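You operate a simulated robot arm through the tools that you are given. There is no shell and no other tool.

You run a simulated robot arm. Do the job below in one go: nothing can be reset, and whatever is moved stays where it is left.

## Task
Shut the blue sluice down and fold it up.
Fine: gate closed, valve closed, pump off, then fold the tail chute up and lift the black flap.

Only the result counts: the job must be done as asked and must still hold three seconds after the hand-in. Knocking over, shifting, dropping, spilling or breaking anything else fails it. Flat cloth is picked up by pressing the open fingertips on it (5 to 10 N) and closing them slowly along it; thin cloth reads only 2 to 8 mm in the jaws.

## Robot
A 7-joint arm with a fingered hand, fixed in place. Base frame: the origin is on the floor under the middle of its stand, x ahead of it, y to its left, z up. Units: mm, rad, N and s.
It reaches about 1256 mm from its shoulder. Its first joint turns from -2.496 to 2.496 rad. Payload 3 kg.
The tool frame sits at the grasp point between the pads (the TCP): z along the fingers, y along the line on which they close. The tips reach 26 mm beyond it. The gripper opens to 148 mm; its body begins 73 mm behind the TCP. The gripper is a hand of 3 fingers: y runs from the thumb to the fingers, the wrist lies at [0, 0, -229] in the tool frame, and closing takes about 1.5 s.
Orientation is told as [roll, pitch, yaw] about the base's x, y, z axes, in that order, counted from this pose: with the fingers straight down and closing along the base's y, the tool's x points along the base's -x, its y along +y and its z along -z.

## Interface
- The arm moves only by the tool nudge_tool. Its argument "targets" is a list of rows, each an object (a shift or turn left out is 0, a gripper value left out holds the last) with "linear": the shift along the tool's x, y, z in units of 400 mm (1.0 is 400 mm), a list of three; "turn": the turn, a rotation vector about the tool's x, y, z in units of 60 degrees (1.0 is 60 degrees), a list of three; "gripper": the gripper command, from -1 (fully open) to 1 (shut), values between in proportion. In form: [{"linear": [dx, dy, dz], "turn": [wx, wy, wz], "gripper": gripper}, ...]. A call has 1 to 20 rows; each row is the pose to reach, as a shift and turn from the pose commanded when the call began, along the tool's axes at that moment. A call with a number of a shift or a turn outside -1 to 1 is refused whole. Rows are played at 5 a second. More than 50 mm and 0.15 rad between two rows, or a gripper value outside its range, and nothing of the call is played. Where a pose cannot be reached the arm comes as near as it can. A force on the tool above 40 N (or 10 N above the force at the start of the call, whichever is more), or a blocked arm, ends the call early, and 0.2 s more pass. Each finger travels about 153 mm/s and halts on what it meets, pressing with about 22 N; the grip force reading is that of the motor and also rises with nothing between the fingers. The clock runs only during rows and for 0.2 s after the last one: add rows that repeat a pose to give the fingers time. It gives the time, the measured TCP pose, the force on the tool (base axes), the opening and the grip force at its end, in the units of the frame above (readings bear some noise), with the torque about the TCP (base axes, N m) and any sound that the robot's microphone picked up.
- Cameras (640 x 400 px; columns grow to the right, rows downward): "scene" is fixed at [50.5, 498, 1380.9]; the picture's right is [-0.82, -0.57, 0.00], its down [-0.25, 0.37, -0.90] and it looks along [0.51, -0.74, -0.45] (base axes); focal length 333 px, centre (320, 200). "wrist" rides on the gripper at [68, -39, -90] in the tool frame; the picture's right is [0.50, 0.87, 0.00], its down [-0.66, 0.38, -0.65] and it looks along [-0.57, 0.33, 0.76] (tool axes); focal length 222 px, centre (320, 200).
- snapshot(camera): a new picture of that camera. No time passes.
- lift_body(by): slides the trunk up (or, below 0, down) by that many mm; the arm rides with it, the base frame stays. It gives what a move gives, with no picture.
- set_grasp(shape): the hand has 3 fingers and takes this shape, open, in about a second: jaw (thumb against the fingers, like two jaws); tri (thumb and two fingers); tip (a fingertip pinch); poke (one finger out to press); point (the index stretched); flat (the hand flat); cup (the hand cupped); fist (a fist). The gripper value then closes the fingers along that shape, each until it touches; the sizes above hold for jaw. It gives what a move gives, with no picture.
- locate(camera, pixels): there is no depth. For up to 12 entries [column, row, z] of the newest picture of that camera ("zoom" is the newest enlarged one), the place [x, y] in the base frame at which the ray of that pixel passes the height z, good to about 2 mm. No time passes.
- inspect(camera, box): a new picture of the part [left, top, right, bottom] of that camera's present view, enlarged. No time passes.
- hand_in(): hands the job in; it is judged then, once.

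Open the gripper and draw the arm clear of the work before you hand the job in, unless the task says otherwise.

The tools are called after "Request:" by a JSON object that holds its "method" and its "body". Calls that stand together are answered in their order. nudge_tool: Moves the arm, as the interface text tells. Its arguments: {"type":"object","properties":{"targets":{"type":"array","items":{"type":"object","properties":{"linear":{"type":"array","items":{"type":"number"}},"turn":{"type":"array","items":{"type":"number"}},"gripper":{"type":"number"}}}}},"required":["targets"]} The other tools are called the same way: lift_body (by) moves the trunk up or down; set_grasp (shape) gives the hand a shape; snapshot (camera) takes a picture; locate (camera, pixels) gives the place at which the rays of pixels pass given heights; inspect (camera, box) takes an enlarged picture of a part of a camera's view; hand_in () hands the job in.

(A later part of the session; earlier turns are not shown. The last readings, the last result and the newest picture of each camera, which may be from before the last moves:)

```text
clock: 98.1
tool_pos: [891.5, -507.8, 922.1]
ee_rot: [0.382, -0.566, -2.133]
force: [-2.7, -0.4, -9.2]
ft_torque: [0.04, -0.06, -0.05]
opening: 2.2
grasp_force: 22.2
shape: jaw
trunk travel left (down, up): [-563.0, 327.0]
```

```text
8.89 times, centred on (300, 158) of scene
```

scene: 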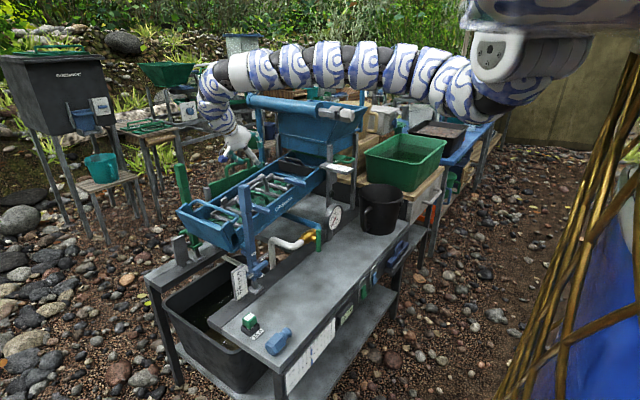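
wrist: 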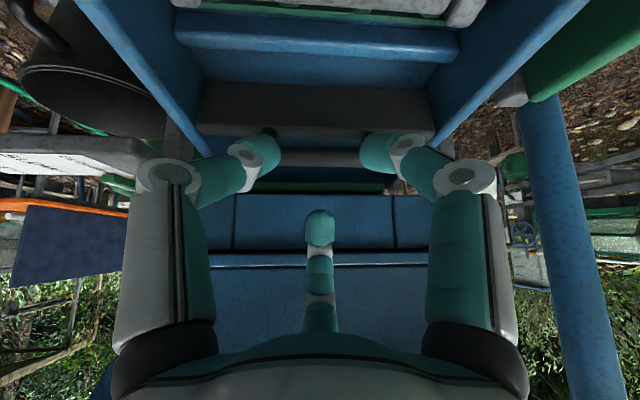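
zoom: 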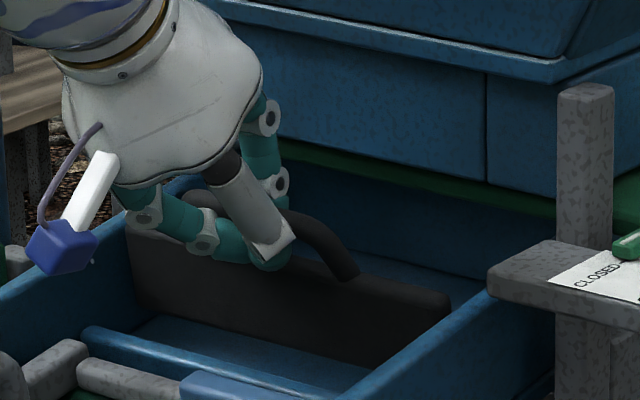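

The bar is gripped (thumb and finger in front, one finger behind), with a light downward reaction of 9 N. I test a gentle 8 mm straight lift.

Request:
{"method": "nudge_tool", "body": {"targets": [{"linear": [-0.0036, 0.0021, -0.0052]}, {"linear": [-0.0072, 0.0041, -0.0104]}, {"linear": [-0.0108, 0.0062, -0.0156]}, {"linear": [-0.0108, 0.0062, -0.0156]}]}}

Request:
{"method": "inspect", "body": {"camera": "scene", "box": [265, 135, 335, 180]}}

Request:
{"method": "inspect", "body": {"camera": "wrist", "box": [220, 80, 420, 230]}}

```text
clock: 99.1
tool_pos: [891.4, -509.2, 927.1]
ee_rot: [0.377, -0.564, -2.13]
force: [-3.1, -7.8, -33.2]
ft_torque: [0.14, -0.19, -0.11]
opening: 1.8
grasp_force: 21.8
shape: jaw
trunk travel left (down, up): [-563.0, 327.0]
```

```text
8.89 times, centred on (300, 158) of scene
```

zoom: 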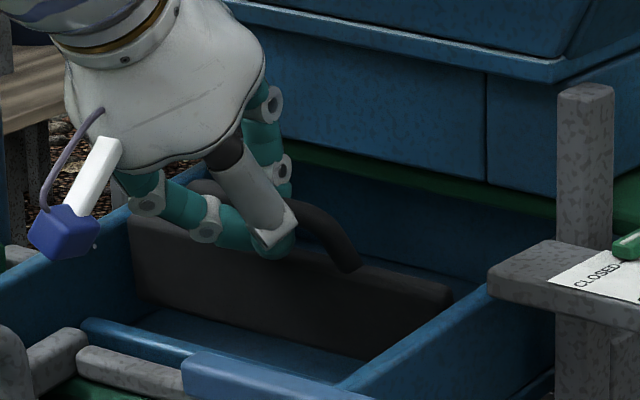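

```text
2.67 times, centred on (320, 155) of wrist
```

zoom: 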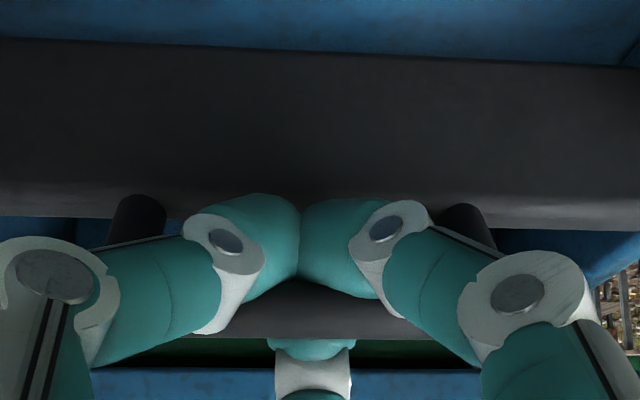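

Straight up is resisted (-33 N), so the flap is not a vertical slide. I go back down 5 mm, then test moving the handle 8 mm upstream (-y).

Request:
{"method": "nudge_tool", "body": {"targets": [{"linear": [0.0068, -0.0039, 0.0098]}, {"linear": [0.0032, -0.0023, 0.0129]}, {"linear": [-0.0004, -0.0008, 0.016]}, {"linear": [-0.0075, 0.0023, 0.0223]}, {"linear": [-0.0075, 0.0023, 0.0223]}]}}

Request:
{"method": "inspect", "body": {"camera": "scene", "box": [265, 135, 335, 180]}}

Request:
{"method": "inspect", "body": {"camera": "wrist", "box": [220, 80, 420, 230]}}

```text
clock: 100.3
tool_pos: [893.3, -510.7, 926.3]
ee_rot: [0.384, -0.566, -2.129]
force: [-4.2, 20.0, -10.9]
ft_torque: [0.13, -0.13, -0.33]
opening: 2.5
grasp_force: 22.4
shape: jaw
trunk travel left (down, up): [-563.0, 327.0]
```

```text
8.89 times, centred on (300, 158) of scene
```

zoom: 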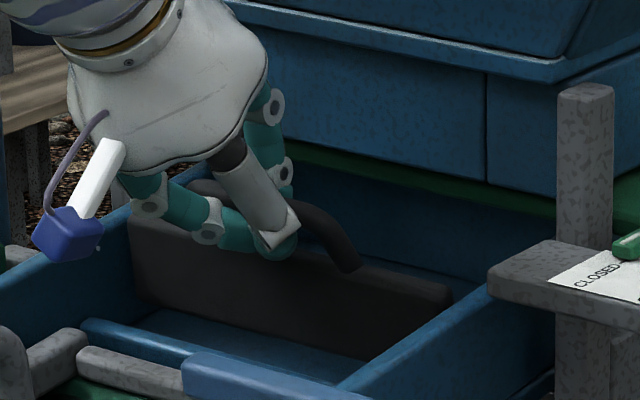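

```text
2.67 times, centred on (320, 155) of wrist
```

zoom: 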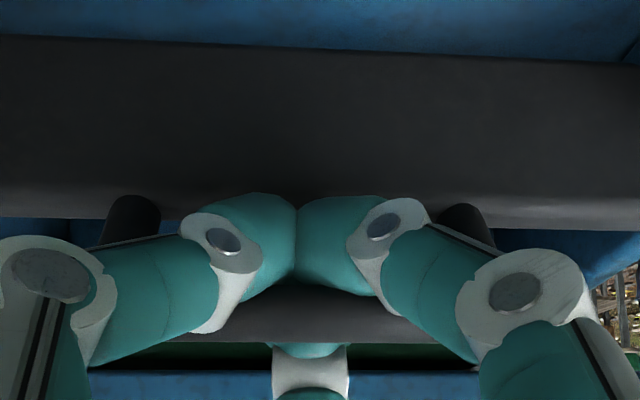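

The plate's top edge looks about 5 mm higher than before, so it may in fact be lifting against friction. I compare with the earlier close-up.

Request:
{"method": "inspect", "body": {"camera": "scene", "box": [270, 145, 326, 180]}}

```text
11.43 times, centred on (298, 162) of scene
```

zoom: 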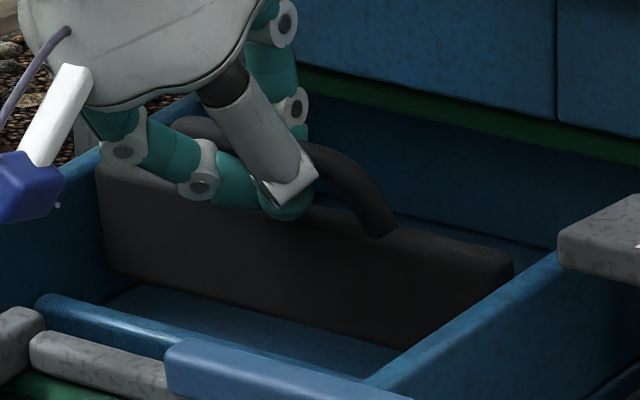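

The whole plate has shifted a few millimetres with the hand (bottom edge too). I try lifting further: 8 mm up and 3 mm back towards +y to relieve the side force.

Request:
{"method": "nudge_tool", "body": {"targets": [{"linear": [0.0027, -0.0002, -0.0047]}, {"linear": [0.0, 0.001, -0.0099]}, {"linear": [-0.0036, 0.0031, -0.0151]}, {"linear": [-0.0054, 0.0041, -0.0203]}, {"linear": [-0.0054, 0.0041, -0.0203]}]}}

Request:
{"method": "inspect", "body": {"camera": "scene", "box": [270, 145, 326, 180]}}

```text
clock: 101.5
tool_pos: [892.7, -513.8, 930.8]
ee_rot: [0.38, -0.568, -2.13]
force: [2.0, 6.9, -30.9]
ft_torque: [0.19, -0.31, -0.22]
opening: 2.0
grasp_force: 22.4
shape: jaw
trunk travel left (down, up): [-563.0, 327.0]
```

```text
11.43 times, centred on (298, 162) of scene
```

zoom: 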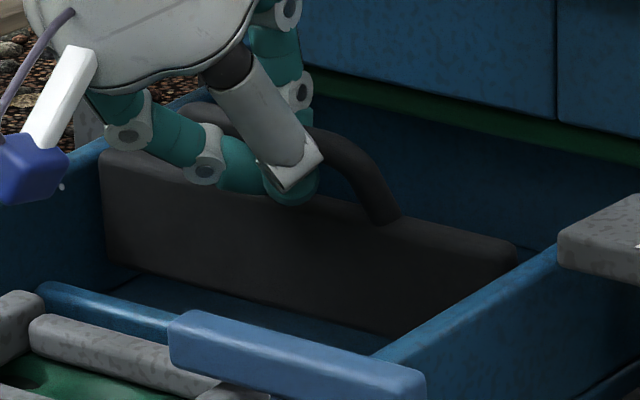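

The flap is rising (top and bottom edges both higher), drawn along roughly up and upstream. I continue in that direction in small steps, watching the force.

Request:
{"method": "nudge_tool", "body": {"targets": [{"linear": [-0.0051, 0.0027, -0.0028]}, {"linear": [-0.0102, 0.0054, -0.0057]}, {"linear": [-0.0153, 0.008, -0.0085]}, {"linear": [-0.0204, 0.0107, -0.0113]}, {"linear": [-0.0204, 0.0107, -0.0113]}]}}

Request:
{"method": "inspect", "body": {"camera": "scene", "box": [270, 145, 326, 180]}}

Request:
{"method": "snapshot", "body": {"camera": "wrist"}}

```text
clock: 102.0
tool_pos: [891.5, -514.2, 931.1]
ee_rot: [0.374, -0.566, -2.128]
force: [6.0, 1.1, -27.8]
ft_torque: [0.17, -0.32, -0.18]
opening: 1.4
grasp_force: 20.8
shape: jaw
trunk travel left (down, up): [-563.0, 327.0]
stopped in row 2: the force on the tool passed its limit at 43 N (the readings are from after the stop); the commanded pose is now the measured one
```

```text
11.43 times, centred on (298, 162) of scene
```

zoom: 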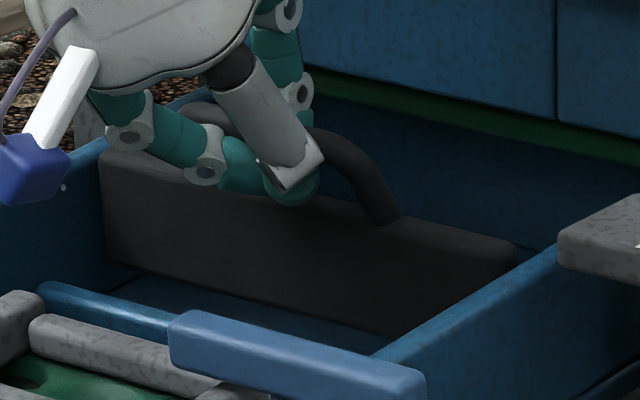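

```text
taken
```

wrist: 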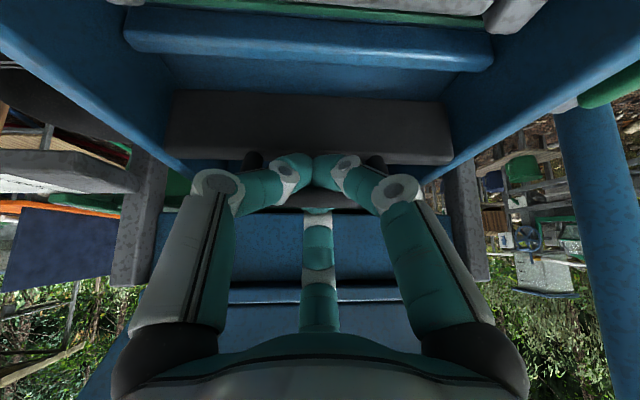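

The crossbar, clamp bar and wall also seem to have shifted in this close-up, which suggests that I am lifting the sluice itself. I look at the whole sluice before doing anything else.

Request:
{"method": "snapshot", "body": {"camera": "scene"}}

Request:
{"method": "inspect", "body": {"camera": "scene", "box": [160, 140, 340, 250]}}

Request:
{"method": "inspect", "body": {"camera": "scene", "box": [150, 200, 290, 290]}}

```text
taken
```

scene: 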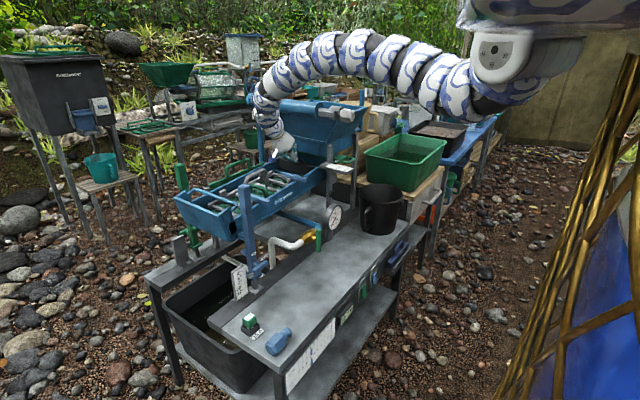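

```text
3.56 times, centred on (250, 195) of scene
```

zoom: 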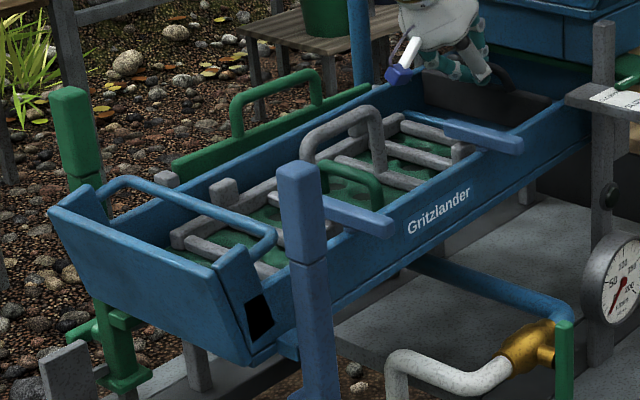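

```text
4.44 times, centred on (220, 245) of scene
```

zoom: 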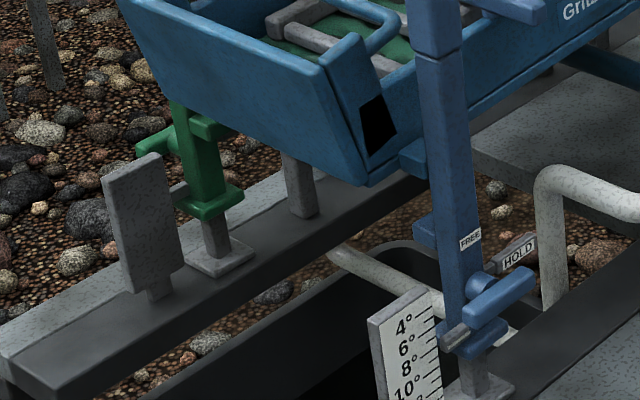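

The sluice tail has risen about 30 mm (corner now at scene (231,242), before at (234,252)): my upward pull is tilting the whole sluice, not the flap. I push the handle back along the same way (down and +y) to restore it.

Request:
{"method": "nudge_tool", "body": {"targets": [{"linear": [0.0067, -0.0024, 0.0036]}, {"linear": [0.0135, -0.0048, 0.0072]}, {"linear": [0.0184, -0.0066, 0.0093]}, {"linear": [0.0247, -0.0088, 0.0124]}, {"linear": [0.0247, -0.0088, 0.0124]}]}}

Request:
{"method": "inspect", "body": {"camera": "scene", "box": [150, 200, 290, 290]}}

Request:
{"method": "inspect", "body": {"camera": "scene", "box": [270, 145, 326, 180]}}

```text
clock: 103.2
tool_pos: [892.0, -507.8, 924.2]
ee_rot: [0.378, -0.564, -2.129]
force: [-2.5, 5.5, -20.2]
ft_torque: [0.09, -0.2, -0.22]
opening: 1.8
grasp_force: 22.2
shape: jaw
trunk travel left (down, up): [-563.0, 327.0]
```

```text
4.44 times, centred on (220, 245) of scene
```

zoom: 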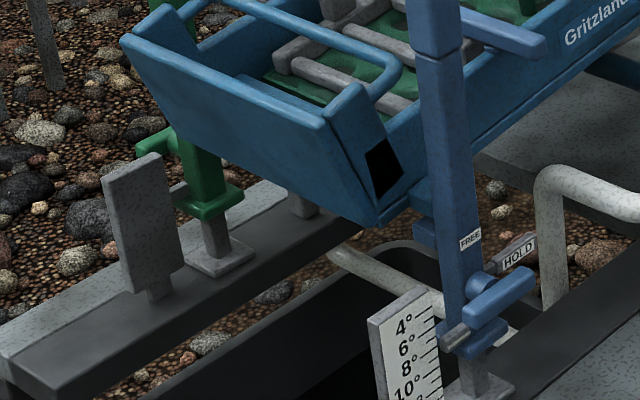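

```text
11.43 times, centred on (298, 162) of scene
```

zoom: 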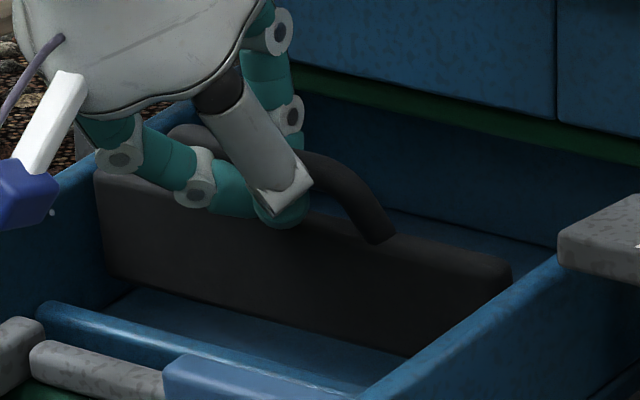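

The tail is nearly back (corner at (378,225) in the zoom, originally about (377,236)) and the sluice's weight still pulls 20 N on my hand. I lower further until that load is gone.

Request:
{"method": "nudge_tool", "body": {"targets": [{"linear": [0.0026, -0.0015, 0.0035]}, {"linear": [0.0055, -0.003, 0.0074]}, {"linear": [0.0083, -0.0045, 0.0113]}, {"linear": [0.0083, -0.0045, 0.0113]}]}}

Request:
{"method": "inspect", "body": {"camera": "scene", "box": [150, 200, 290, 290]}}

Request:
{"method": "inspect", "body": {"camera": "scene", "box": [270, 145, 326, 180]}}

```text
clock: 104.2
tool_pos: [892.4, -508.0, 920.3]
ee_rot: [0.382, -0.567, -2.128]
force: [-1.4, 5.8, -1.4]
ft_torque: [0.02, -0.01, -0.09]
opening: 2.0
grasp_force: 22.0
shape: jaw
trunk travel left (down, up): [-563.0, 327.0]
```

```text
4.44 times, centred on (220, 245) of scene
```

zoom: 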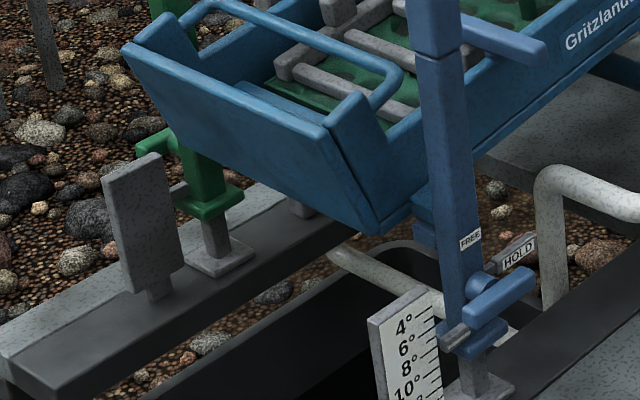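

```text
11.43 times, centred on (298, 162) of scene
```

zoom: 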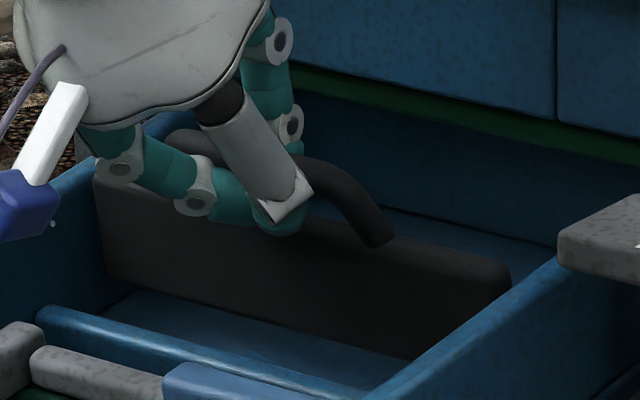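

The sluice is back at its original rest position (tail corner (378,235), load gone). Now I test pushing the handle gently upstream (-y) by 8 mm to see how the flap turns.

Request:
{"method": "nudge_tool", "body": {"targets": [{"linear": [-0.0036, 0.0016, 0.0031]}, {"linear": [-0.0071, 0.0031, 0.0063]}, {"linear": [-0.0107, 0.0047, 0.0094]}, {"linear": [-0.0143, 0.0062, 0.0125]}, {"linear": [-0.0143, 0.0062, 0.0125]}]}}

Request:
{"method": "inspect", "body": {"camera": "scene", "box": [270, 145, 326, 180]}}

Request:
{"method": "inspect", "body": {"camera": "wrist", "box": [220, 80, 420, 230]}}

```text
clock: 105.4
tool_pos: [891.1, -514.8, 920.4]
ee_rot: [0.381, -0.569, -2.13]
force: [1.0, 29.2, -2.4]
ft_torque: [0.05, -0.04, -0.66]
opening: 3.6
grasp_force: 22.4
shape: jaw
trunk travel left (down, up): [-563.0, 327.0]
```

```text
11.43 times, centred on (298, 162) of scene
```

zoom: 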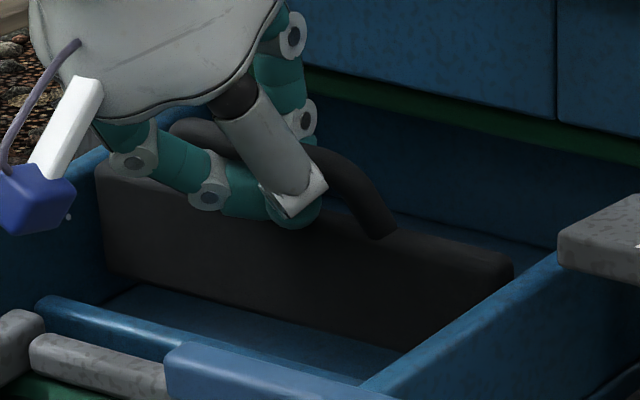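

```text
2.67 times, centred on (320, 155) of wrist
```

zoom: 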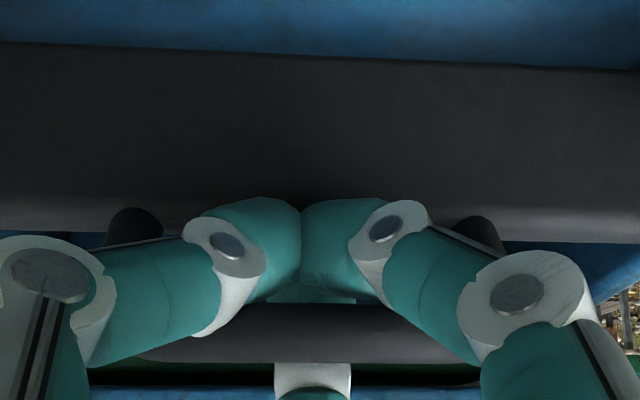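

Pushing upstream is blocked (29 N), so the flap must move the other way. I go back and test pulling the handle downstream (+y) by about 8 mm from its rest.

Request:
{"method": "nudge_tool", "body": {"targets": [{"linear": [0.0062, -0.0027, -0.0055]}, {"linear": [0.0125, -0.0054, -0.0109]}, {"linear": [0.0178, -0.0078, -0.0156]}, {"linear": [0.0223, -0.0097, -0.0195]}, {"linear": [0.0267, -0.0116, -0.0234]}, {"linear": [0.0267, -0.0116, -0.0234]}]}}

Request:
{"method": "inspect", "body": {"camera": "scene", "box": [270, 145, 326, 180]}}

Request:
{"method": "inspect", "body": {"camera": "wrist", "box": [220, 80, 420, 230]}}

```text
clock: 106.8
tool_pos: [891.9, -503.8, 917.0]
ee_rot: [0.378, -0.565, -2.129]
force: [-2.3, -11.3, -8.5]
ft_torque: [0.01, -0.1, 0.0]
opening: 2.0
grasp_force: 21.5
shape: jaw
trunk travel left (down, up): [-563.0, 327.0]
```

```text
11.43 times, centred on (298, 162) of scene
```

zoom: 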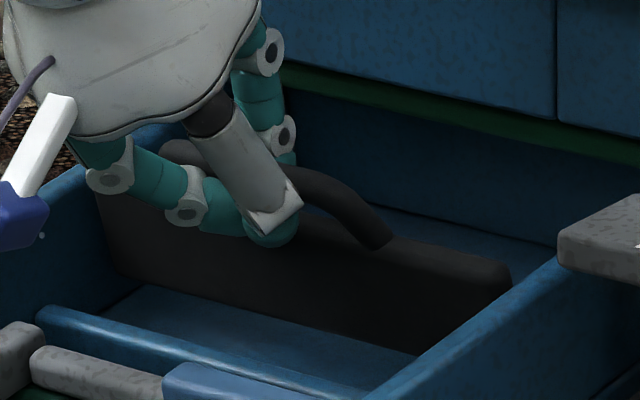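

```text
2.67 times, centred on (320, 155) of wrist
```

zoom: 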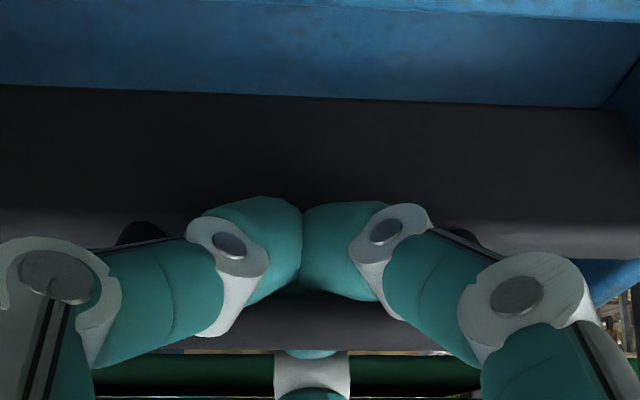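

The handle moves downstream with only about 11 N and the plate's lower edge swings upstream: the flap is hinged along its top edge and lifts when the handle is pulled down-stream and down. I continue the pull along that arc to about 25°.

Request:
{"method": "nudge_tool", "body": {"targets": [{"linear": [0.0055, -0.0026, 0.0003]}, {"linear": [0.0113, -0.0055, 0.0014]}, {"linear": [0.0171, -0.0085, 0.0027]}, {"linear": [0.0228, -0.0115, 0.0043]}, {"linear": [0.0286, -0.0146, 0.0081]}, {"linear": [0.0286, -0.0146, 0.0081]}]}}

Request:
{"method": "inspect", "body": {"camera": "scene", "box": [270, 145, 326, 180]}}

Request:
{"method": "inspect", "body": {"camera": "wrist", "box": [220, 80, 420, 230]}}

```text
clock: 108.2
tool_pos: [891.2, -495.1, 909.1]
ee_rot: [0.381, -0.567, -2.128]
force: [-3.1, -11.7, -4.4]
ft_torque: [-0.05, -0.06, -0.01]
opening: 1.7
grasp_force: 22.2
shape: jaw
trunk travel left (down, up): [-563.0, 327.0]
```

```text
11.43 times, centred on (298, 162) of scene
```

zoom: 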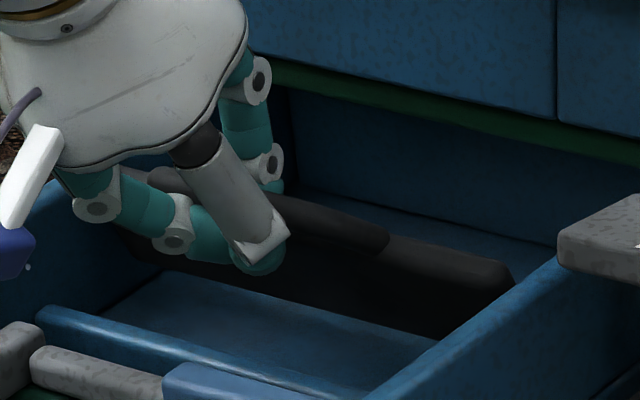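

```text
2.67 times, centred on (320, 155) of wrist
```

zoom: 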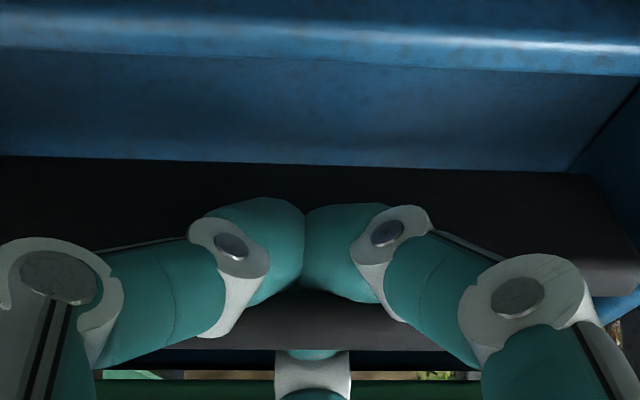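

The flap swings freely now (lower edge moving upstream, sluice itself not moving). I continue along the arc another 8 mm down.

Request:
{"method": "nudge_tool", "body": {"targets": [{"linear": [0.0043, -0.0023, 0.0026]}, {"linear": [0.0087, -0.0047, 0.0056]}, {"linear": [0.0131, -0.007, 0.009]}, {"linear": [0.0174, -0.0093, 0.0125]}, {"linear": [0.0174, -0.0093, 0.0125]}]}}

Request:
{"method": "inspect", "body": {"camera": "scene", "box": [270, 145, 326, 180]}}

Request:
{"method": "inspect", "body": {"camera": "wrist", "box": [220, 80, 420, 230]}}

```text
clock: 109.4
tool_pos: [891.6, -489.5, 899.8]
ee_rot: [0.378, -0.567, -2.128]
force: [-1.6, -10.7, -0.5]
ft_torque: [-0.07, -0.03, 0.0]
opening: 1.6
grasp_force: 22.3
shape: jaw
trunk travel left (down, up): [-563.0, 327.0]
```

```text
11.43 times, centred on (298, 162) of scene
```

zoom: 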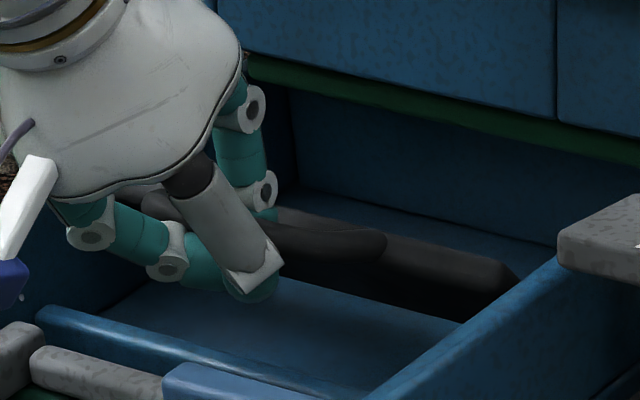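

```text
2.67 times, centred on (320, 155) of wrist
```

zoom: 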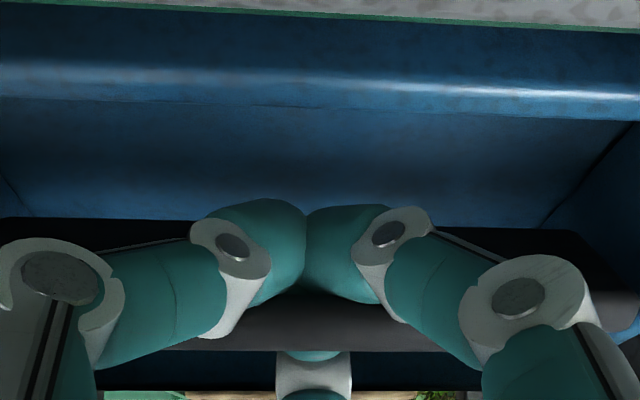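

It keeps following (≈52° so far, ≈11 N). I continue straight down another 9 mm.

Request:
{"method": "nudge_tool", "body": {"targets": [{"linear": [0.0034, -0.0019, 0.0049]}, {"linear": [0.0068, -0.0039, 0.0098]}, {"linear": [0.0095, -0.0055, 0.0137]}, {"linear": [0.0122, -0.007, 0.0176]}, {"linear": [0.0122, -0.007, 0.0176]}]}}

Request:
{"method": "inspect", "body": {"camera": "scene", "box": [270, 145, 326, 180]}}

Request:
{"method": "inspect", "body": {"camera": "wrist", "box": [220, 80, 420, 230]}}

```text
clock: 110.6
tool_pos: [891.9, -489.5, 891.5]
ee_rot: [0.382, -0.565, -2.129]
force: [-2.4, -3.8, 4.9]
ft_torque: [0.79, -0.05, 0.27]
opening: 1.6
grasp_force: 21.7
shape: jaw
trunk travel left (down, up): [-563.0, 327.0]
```

```text
11.43 times, centred on (298, 162) of scene
```

zoom: 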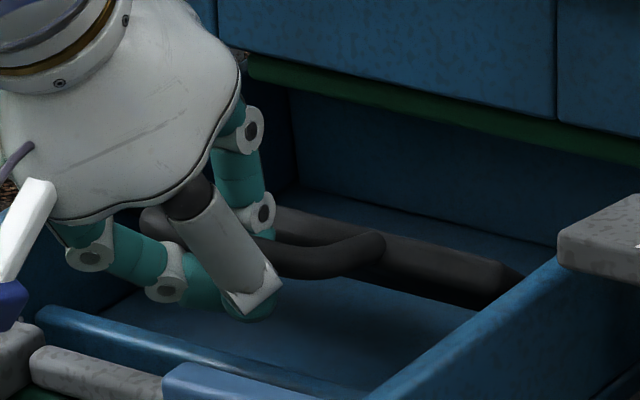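

```text
2.67 times, centred on (320, 155) of wrist
```

zoom: 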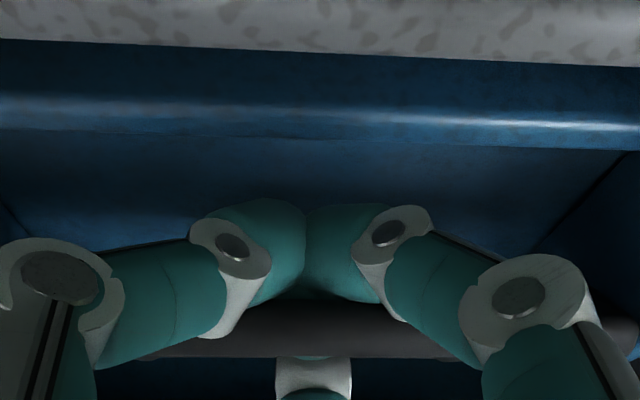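

A torque of 0.8 N m has appeared: the rear finger is now touching the flap's top edge. I open the jaw to about 50 mm and see whether the flap holds (now roughly 64° lifted).

Request:
{"method": "nudge_tool", "body": {"targets": [{"gripper": 0.8}, {"gripper": 0.6}, {"gripper": 0.4}, {"gripper": 0.3}, {"gripper": 0.3}]}}

Request:
{"method": "inspect", "body": {"camera": "scene", "box": [270, 145, 326, 180]}}

Request:
{"method": "inspect", "body": {"camera": "wrist", "box": [220, 80, 420, 260]}}

```text
clock: 111.8
tool_pos: [892.0, -490.4, 892.0]
ee_rot: [0.382, -0.565, -2.131]
force: [-3.0, -2.0, 5.2]
ft_torque: [0.83, -0.03, 0.4]
opening: 50.3
grasp_force: 0.1
shape: jaw
trunk travel left (down, up): [-563.0, 327.0]
```

```text
11.43 times, centred on (298, 162) of scene
```

zoom: 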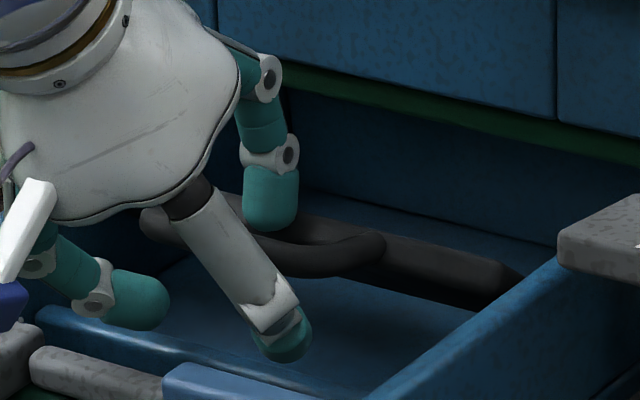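

```text
2.22 times, centred on (320, 170) of wrist
```

zoom: 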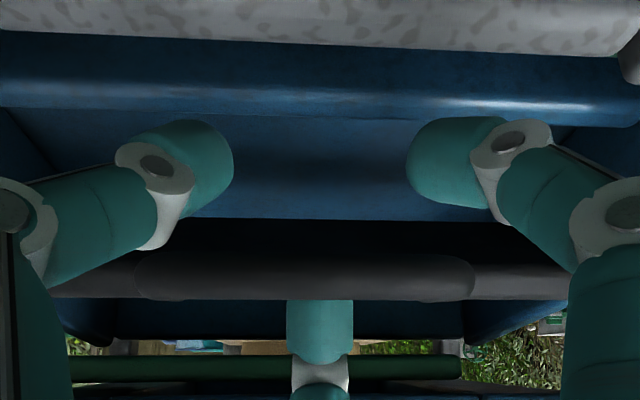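

The remaining torque with an open jaw means the wrist camera is touching something below at about y -330, probably the riffle frame's arch handle. I retract along the hand axis (up and back) at once.

Request:
{"method": "nudge_tool", "body": {"targets": [{"linear": [0, 0, -0.03]}, {"linear": [0, 0, -0.07]}, {"linear": [0, 0, -0.12]}, {"linear": [0, 0, -0.17]}]}}

Request:
{"method": "snapshot", "body": {"camera": "wrist"}}

Request:
{"method": "inspect", "body": {"camera": "scene", "box": [160, 140, 340, 250]}}

```text
clock: 112.8
tool_pos: [887.6, -448.1, 944.5]
ee_rot: [0.38, -0.566, -2.13]
force: [0.8, -0.1, 0.0]
ft_torque: [0.02, 0.02, 0.01]
opening: 51.3
grasp_force: 0.1
shape: jaw
trunk travel left (down, up): [-563.0, 327.0]
```

```text
taken
```

wrist: 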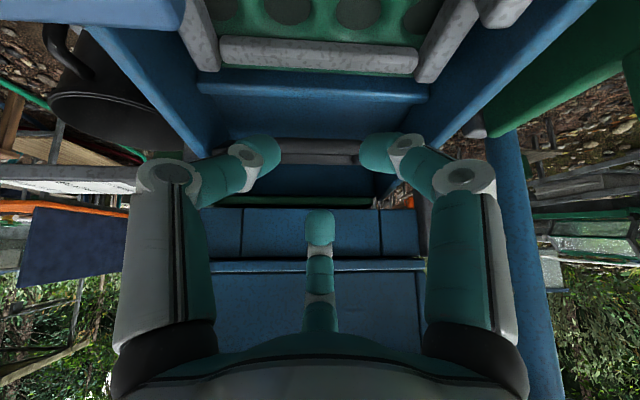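

```text
3.56 times, centred on (250, 195) of scene
```

zoom: 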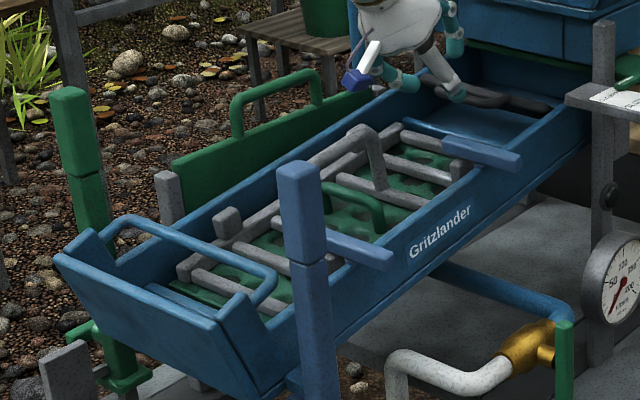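

Contact is gone and the riffle frame looks unchanged. I check the flap's present angle.

Request:
{"method": "inspect", "body": {"camera": "scene", "box": [270, 145, 326, 180]}}

Request:
{"method": "inspect", "body": {"camera": "wrist", "box": [220, 100, 420, 225]}}

```text
11.43 times, centred on (298, 162) of scene
```

zoom: 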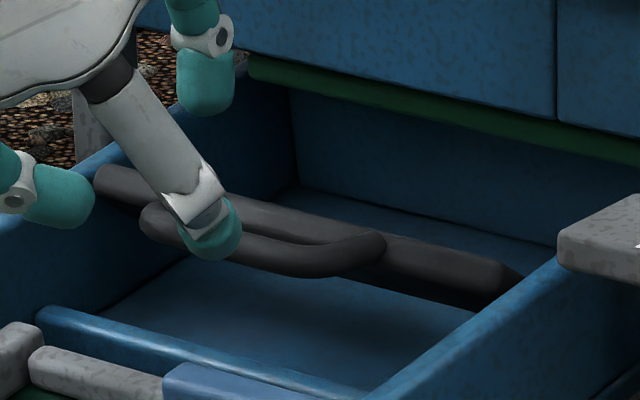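

```text
3.20 times, centred on (320, 162) of wrist
```

zoom: 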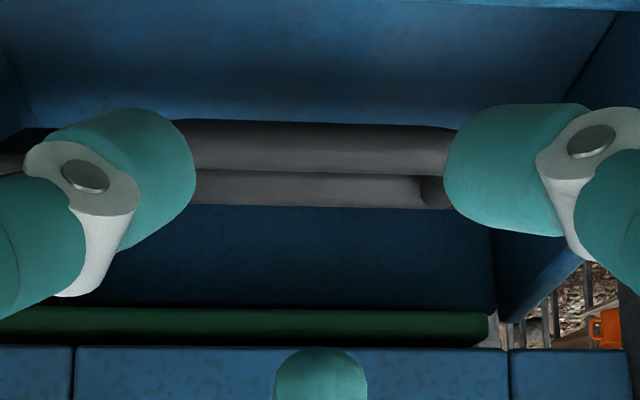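

The flap stays lifted (handle bar now at about (y,z)=(-501,889), ≈63° turned). I close the fingers to a bunch and reduce the tilt to 30° so that the wrist camera clears the arch handle, to push the handle bar down from above to its end.

Request:
{"method": "nudge_tool", "body": {"targets": [{"linear": [0, 0, -0.03], "gripper": 1}, {"linear": [0, 0, -0.05], "turn": [0.036, 0.062, 0], "gripper": 1}, {"linear": [0, 0, -0.05], "turn": [0.072, 0.124, 0], "gripper": 1}, {"linear": [0, 0, -0.05], "turn": [0.072, 0.124, 0], "gripper": 1}, {"linear": [0, 0, -0.05], "turn": [0.072, 0.124, 0], "gripper": 1}]}}

Request:
{"method": "snapshot", "body": {"camera": "wrist"}}

Request:
{"method": "snapshot", "body": {"camera": "scene"}}

```text
clock: 114.0
tool_pos: [887.5, -434.9, 960.4]
ee_rot: [0.28, -0.444, -2.081]
force: [0.0, 0.8, 0.5]
ft_torque: [0.01, -0.02, -0.02]
opening: 0.0
grasp_force: 21.6
shape: jaw
trunk travel left (down, up): [-563.0, 327.0]
```

```text
taken
```

wrist: 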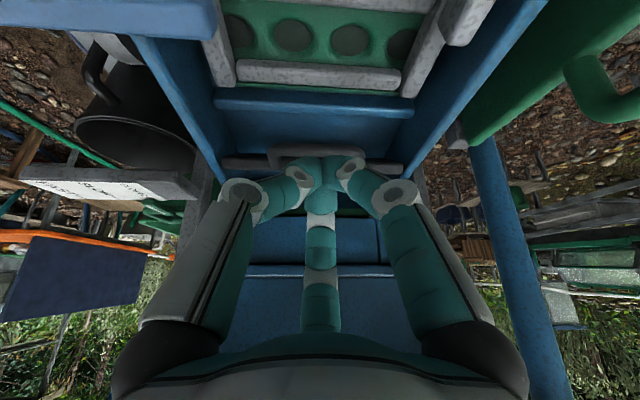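

```text
taken
```

scene: 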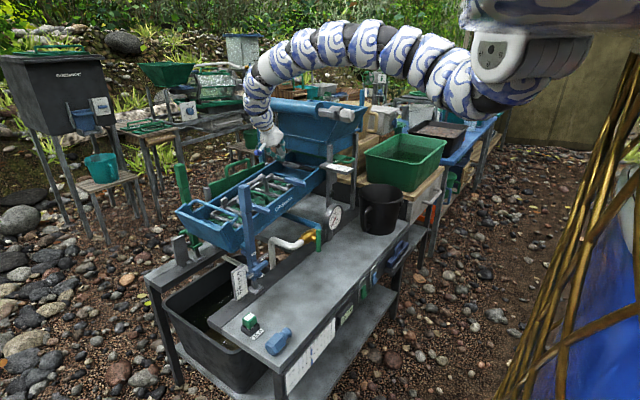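

The hand is at (887,-435,960) with τ≈30°. I move to just above the handle bar (bunch centre about 15 mm above it).

Request:
{"method": "nudge_tool", "body": {"targets": [{"linear": [-0.0427, 0.0209, 0.0632]}, {"linear": [-0.0853, 0.0418, 0.1263]}, {"linear": [-0.0853, 0.0418, 0.1263]}]}}

Request:
{"method": "inspect", "body": {"camera": "wrist", "box": [220, 100, 420, 225]}}

Request:
{"method": "inspect", "body": {"camera": "scene", "box": [265, 135, 335, 180]}}

```text
clock: 114.8
tool_pos: [888.7, -494.5, 934.8]
ee_rot: [0.283, -0.441, -2.084]
force: [-0.6, -0.7, 0.2]
ft_torque: [0.01, 0.01, 0.01]
opening: 0.0
grasp_force: 22.0
shape: jaw
trunk travel left (down, up): [-563.0, 327.0]
```

```text
3.20 times, centred on (320, 162) of wrist
```

zoom: 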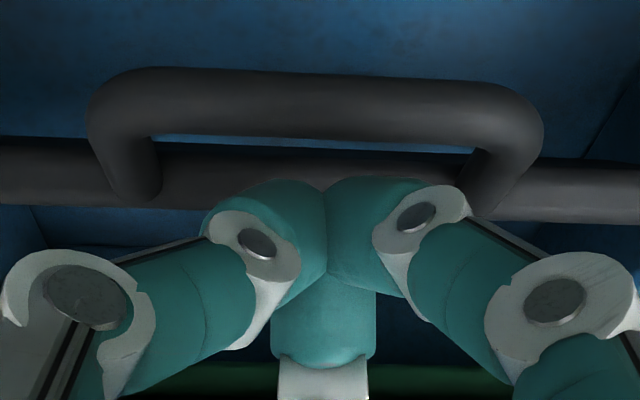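

```text
8.89 times, centred on (300, 158) of scene
```

zoom: 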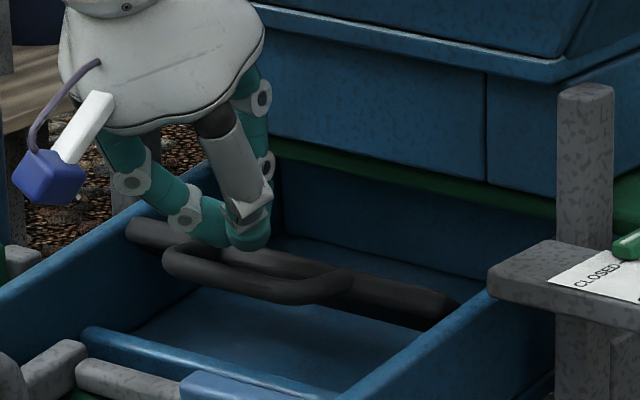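

The bunch is just above the handle bar (bar at about (y,z)=(-499,888)). I push straight down about 30 mm in small steps.

Request:
{"method": "nudge_tool", "body": {"targets": [{"linear": [0.0105, -0.0058, 0.0134]}, {"linear": [0.021, -0.0115, 0.0268]}, {"linear": [0.0254, -0.014, 0.0354]}, {"linear": [0.0298, -0.0165, 0.044]}, {"linear": [0.034, -0.019, 0.0527]}, {"linear": [0.0383, -0.0215, 0.0613]}, {"linear": [0.0383, -0.0215, 0.0613]}]}}

Request:
{"method": "inspect", "body": {"camera": "wrist", "box": [220, 100, 420, 225]}}

Request:
{"method": "inspect", "body": {"camera": "scene", "box": [265, 135, 335, 180]}}

```text
clock: 116.4
tool_pos: [889.2, -491.2, 908.5]
ee_rot: [0.286, -0.443, -2.082]
force: [-0.7, -5.2, 20.4]
ft_torque: [-0.26, 0.01, 0.03]
opening: 0.0
grasp_force: 22.0
shape: jaw
trunk travel left (down, up): [-563.0, 327.0]
```

```text
3.20 times, centred on (320, 162) of wrist
```

zoom: 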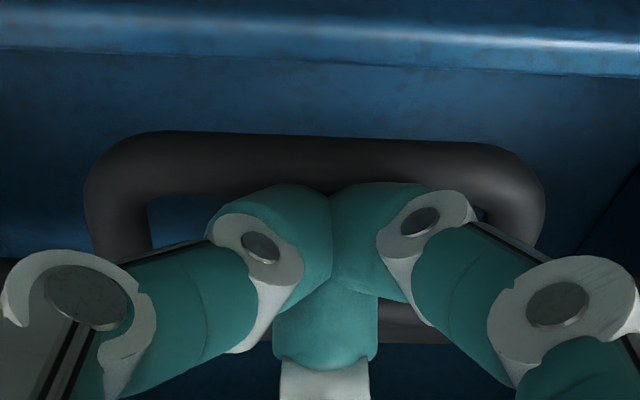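

```text
8.89 times, centred on (300, 158) of scene
```

zoom: 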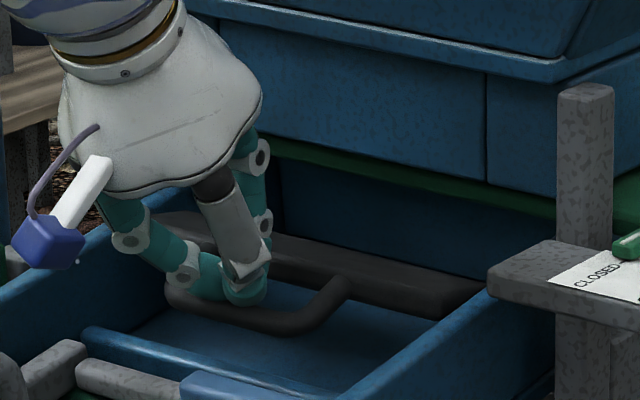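

The handle bar is now at about (-503,866): the flap has turned roughly 78° and lies nearly flat upstream, with 20 N on the tip. I push a few millimetres more to see whether it is at its stop.

Request:
{"method": "nudge_tool", "body": {"targets": [{"linear": [0.0021, -0.0012, 0.0043]}, {"linear": [0.0043, -0.0025, 0.0087]}, {"linear": [0.0064, -0.0037, 0.013]}, {"linear": [0.0086, -0.005, 0.0174]}, {"linear": [0.0086, -0.005, 0.0174]}]}}

Request:
{"method": "inspect", "body": {"camera": "wrist", "box": [220, 100, 420, 225]}}

Request:
{"method": "inspect", "body": {"camera": "scene", "box": [265, 135, 335, 180]}}

```text
clock: 117.1
tool_pos: [888.0, -491.9, 906.3]
ee_rot: [0.292, -0.446, -2.085]
force: [-4.2, -5.7, 24.6]
ft_torque: [-0.29, 0.05, -0.01]
opening: 0.0
grasp_force: 21.8
shape: jaw
trunk travel left (down, up): [-563.0, 327.0]
stopped in row 3: the force on the tool passed its limit at 41 N (the readings are from after the stop); the commanded pose is now the measured one
```

```text
3.20 times, centred on (320, 162) of wrist
```

zoom: 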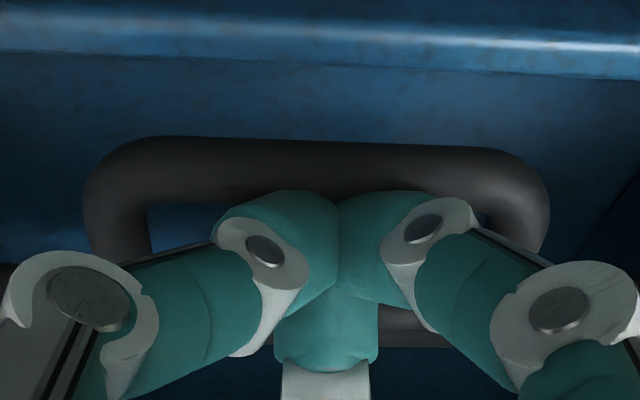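

```text
8.89 times, centred on (300, 158) of scene
```

zoom: 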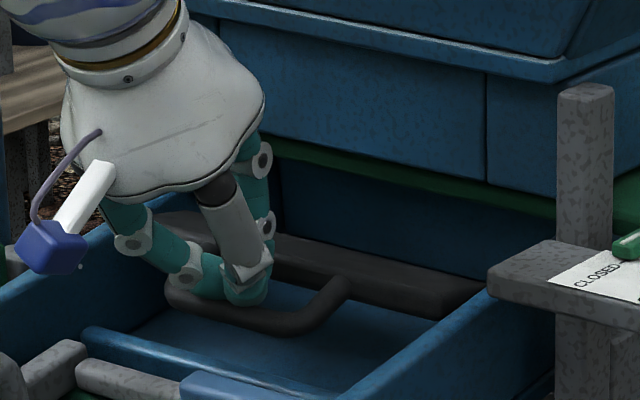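

Force hit 41 N with almost no further motion, so the flap is at its stop. I retract along the hand axis and inspect the flap.

Request:
{"method": "nudge_tool", "body": {"targets": [{"linear": [0, 0, -0.04]}, {"linear": [0, 0, -0.1]}, {"linear": [0, 0, -0.2]}, {"linear": [0, 0, -0.3]}]}}

Request:
{"method": "inspect", "body": {"camera": "wrist", "box": [220, 80, 420, 225]}}

Request:
{"method": "inspect", "body": {"camera": "scene", "box": [270, 145, 326, 180]}}

Request:
{"method": "snapshot", "body": {"camera": "wrist"}}

```text
clock: 118.1
tool_pos: [885.0, -434.2, 1005.8]
ee_rot: [0.285, -0.443, -2.081]
force: [-0.4, -0.6, 0.1]
ft_torque: [0.01, 0.02, 0.04]
opening: 0.2
grasp_force: 22.3
shape: jaw
trunk travel left (down, up): [-563.0, 327.0]
```

```text
2.76 times, centred on (320, 152) of wrist
```

zoom: 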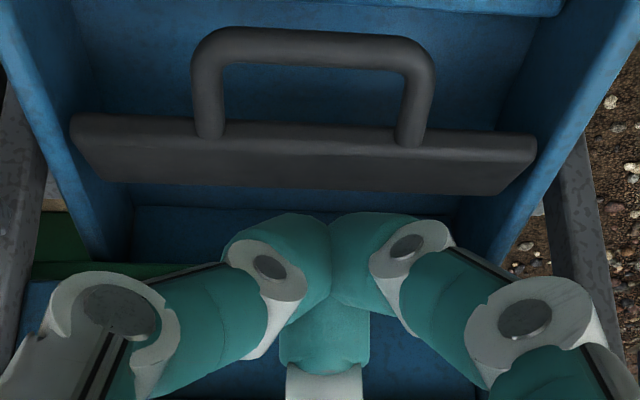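

```text
11.43 times, centred on (298, 162) of scene
```

zoom: 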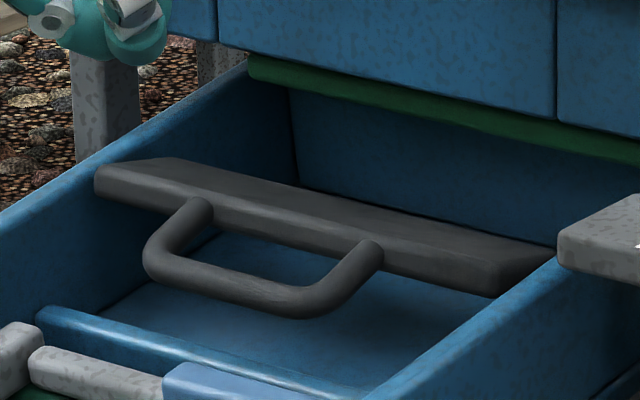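

```text
taken
```

wrist: 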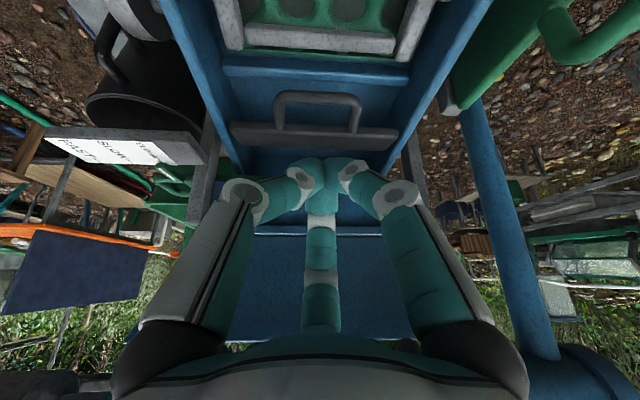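

The flap now lies up, nearly horizontal, with its handle pointing downstream, and stays there. I withdraw the hand downstream and upward to about (885,-250,1030).

Request:
{"method": "nudge_tool", "body": {"targets": [{"linear": [0.06, -0.025, -0.1]}, {"linear": [0.13, -0.058, -0.16]}, {"linear": [0.2, -0.09, -0.21]}, {"linear": [0.27, -0.122, -0.25]}, {"linear": [0.336, -0.152, -0.282]}]}}

Request:
{"method": "nudge_tool", "body": {"targets": [{"turn": [0.07, 0.12, 0]}, {"turn": [0.14, 0.24, 0]}, {"turn": [0.2, 0.346, 0]}, {"turn": [0.25, 0.433, 0]}]}}

Request:
{"method": "snapshot", "body": {"camera": "wrist"}}

Request:
{"method": "snapshot", "body": {"camera": "scene"}}

```text
clock: 119.3
tool_pos: [885.6, -249.8, 1032.2]
ee_rot: [0.287, -0.444, -2.085]
force: [-0.6, -0.8, -0.8]
ft_torque: [0.04, -0.02, -0.02]
opening: 0.0
grasp_force: 22.4
shape: jaw
trunk travel left (down, up): [-563.0, 327.0]
```

```text
clock: 120.3
tool_pos: [883.3, -248.4, 1030.9]
ee_rot: [0.004, 0.003, -2.017]
force: [-0.8, -1.0, -0.5]
ft_torque: [-0.02, 0.02, 0.02]
opening: 0.0
grasp_force: 22.0
shape: jaw
trunk travel left (down, up): [-563.0, 327.0]
```

```text
taken
```

wrist: 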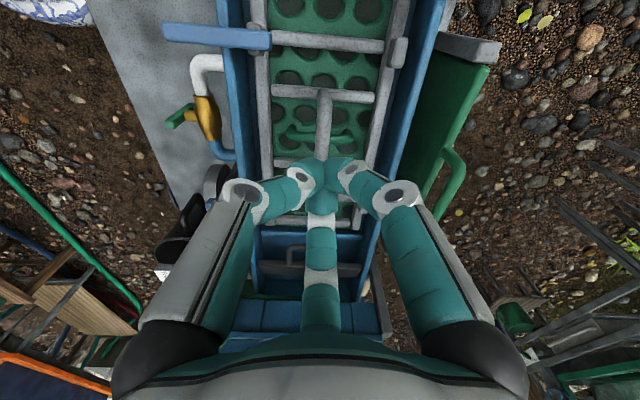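

```text
taken
```

scene: 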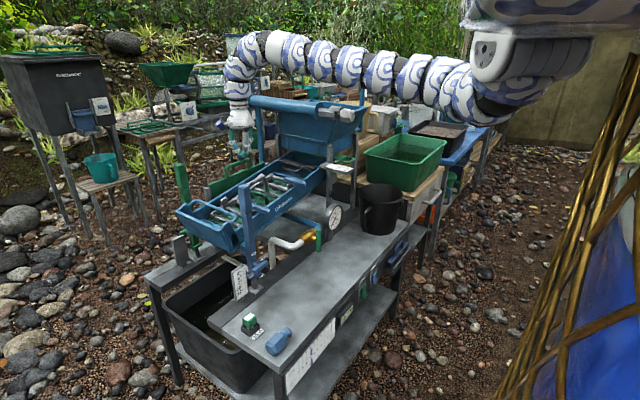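

The hand is vertical over the middle of the sluice. I raise the trunk 200 mm to clear the work, then inspect every item.

Request:
{"method": "lift_body", "body": {"by": 200}}

Request:
{"method": "inspect", "body": {"camera": "scene", "box": [160, 140, 340, 250]}}

Request:
{"method": "inspect", "body": {"camera": "scene", "box": [150, 200, 290, 290]}}

Request:
{"method": "inspect", "body": {"camera": "scene", "box": [270, 145, 326, 180]}}

Request:
{"method": "inspect", "body": {"camera": "scene", "box": [280, 140, 400, 300]}}

```text
clock: 122.5
tool_pos: [884.7, -248.0, 1230.8]
ee_rot: [0.005, 0.003, -2.016]
force: [-0.3, 0.3, 0.0]
ft_torque: [0.01, 0.0, -0.01]
opening: 0.0
grasp_force: 21.7
shape: jaw
trunk travel left (down, up): [-763.0, 127.0]
```

```text
3.56 times, centred on (250, 195) of scene
```

zoom: 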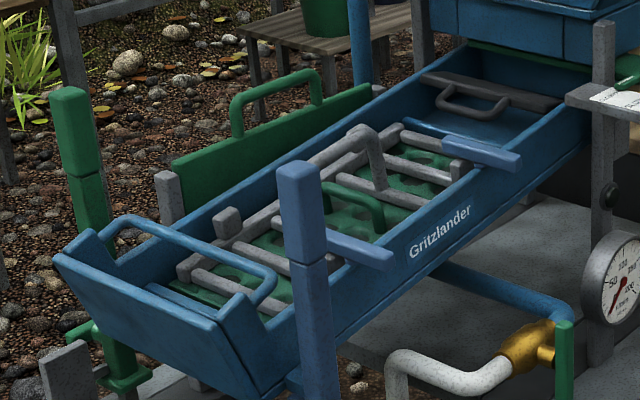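

```text
4.44 times, centred on (220, 245) of scene
```

zoom: 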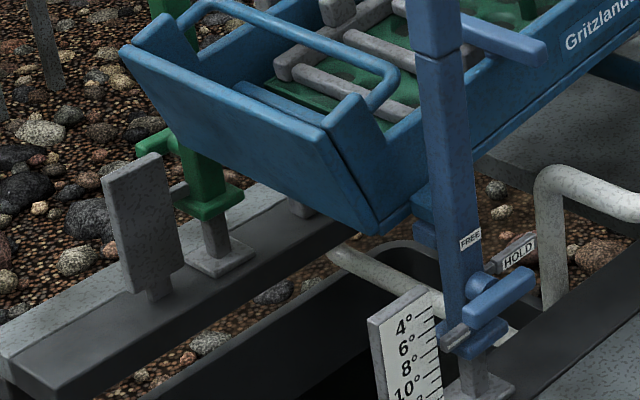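

```text
11.43 times, centred on (298, 162) of scene
```

zoom: 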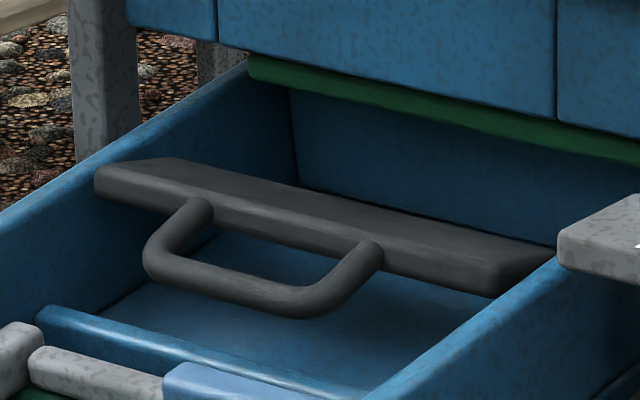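

```text
2.50 times, centred on (340, 220) of scene
```

zoom: 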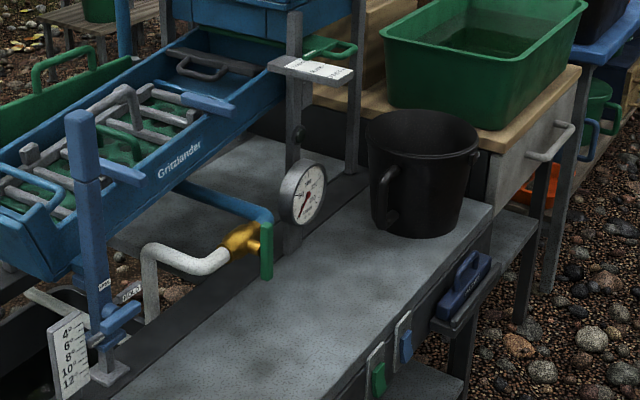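

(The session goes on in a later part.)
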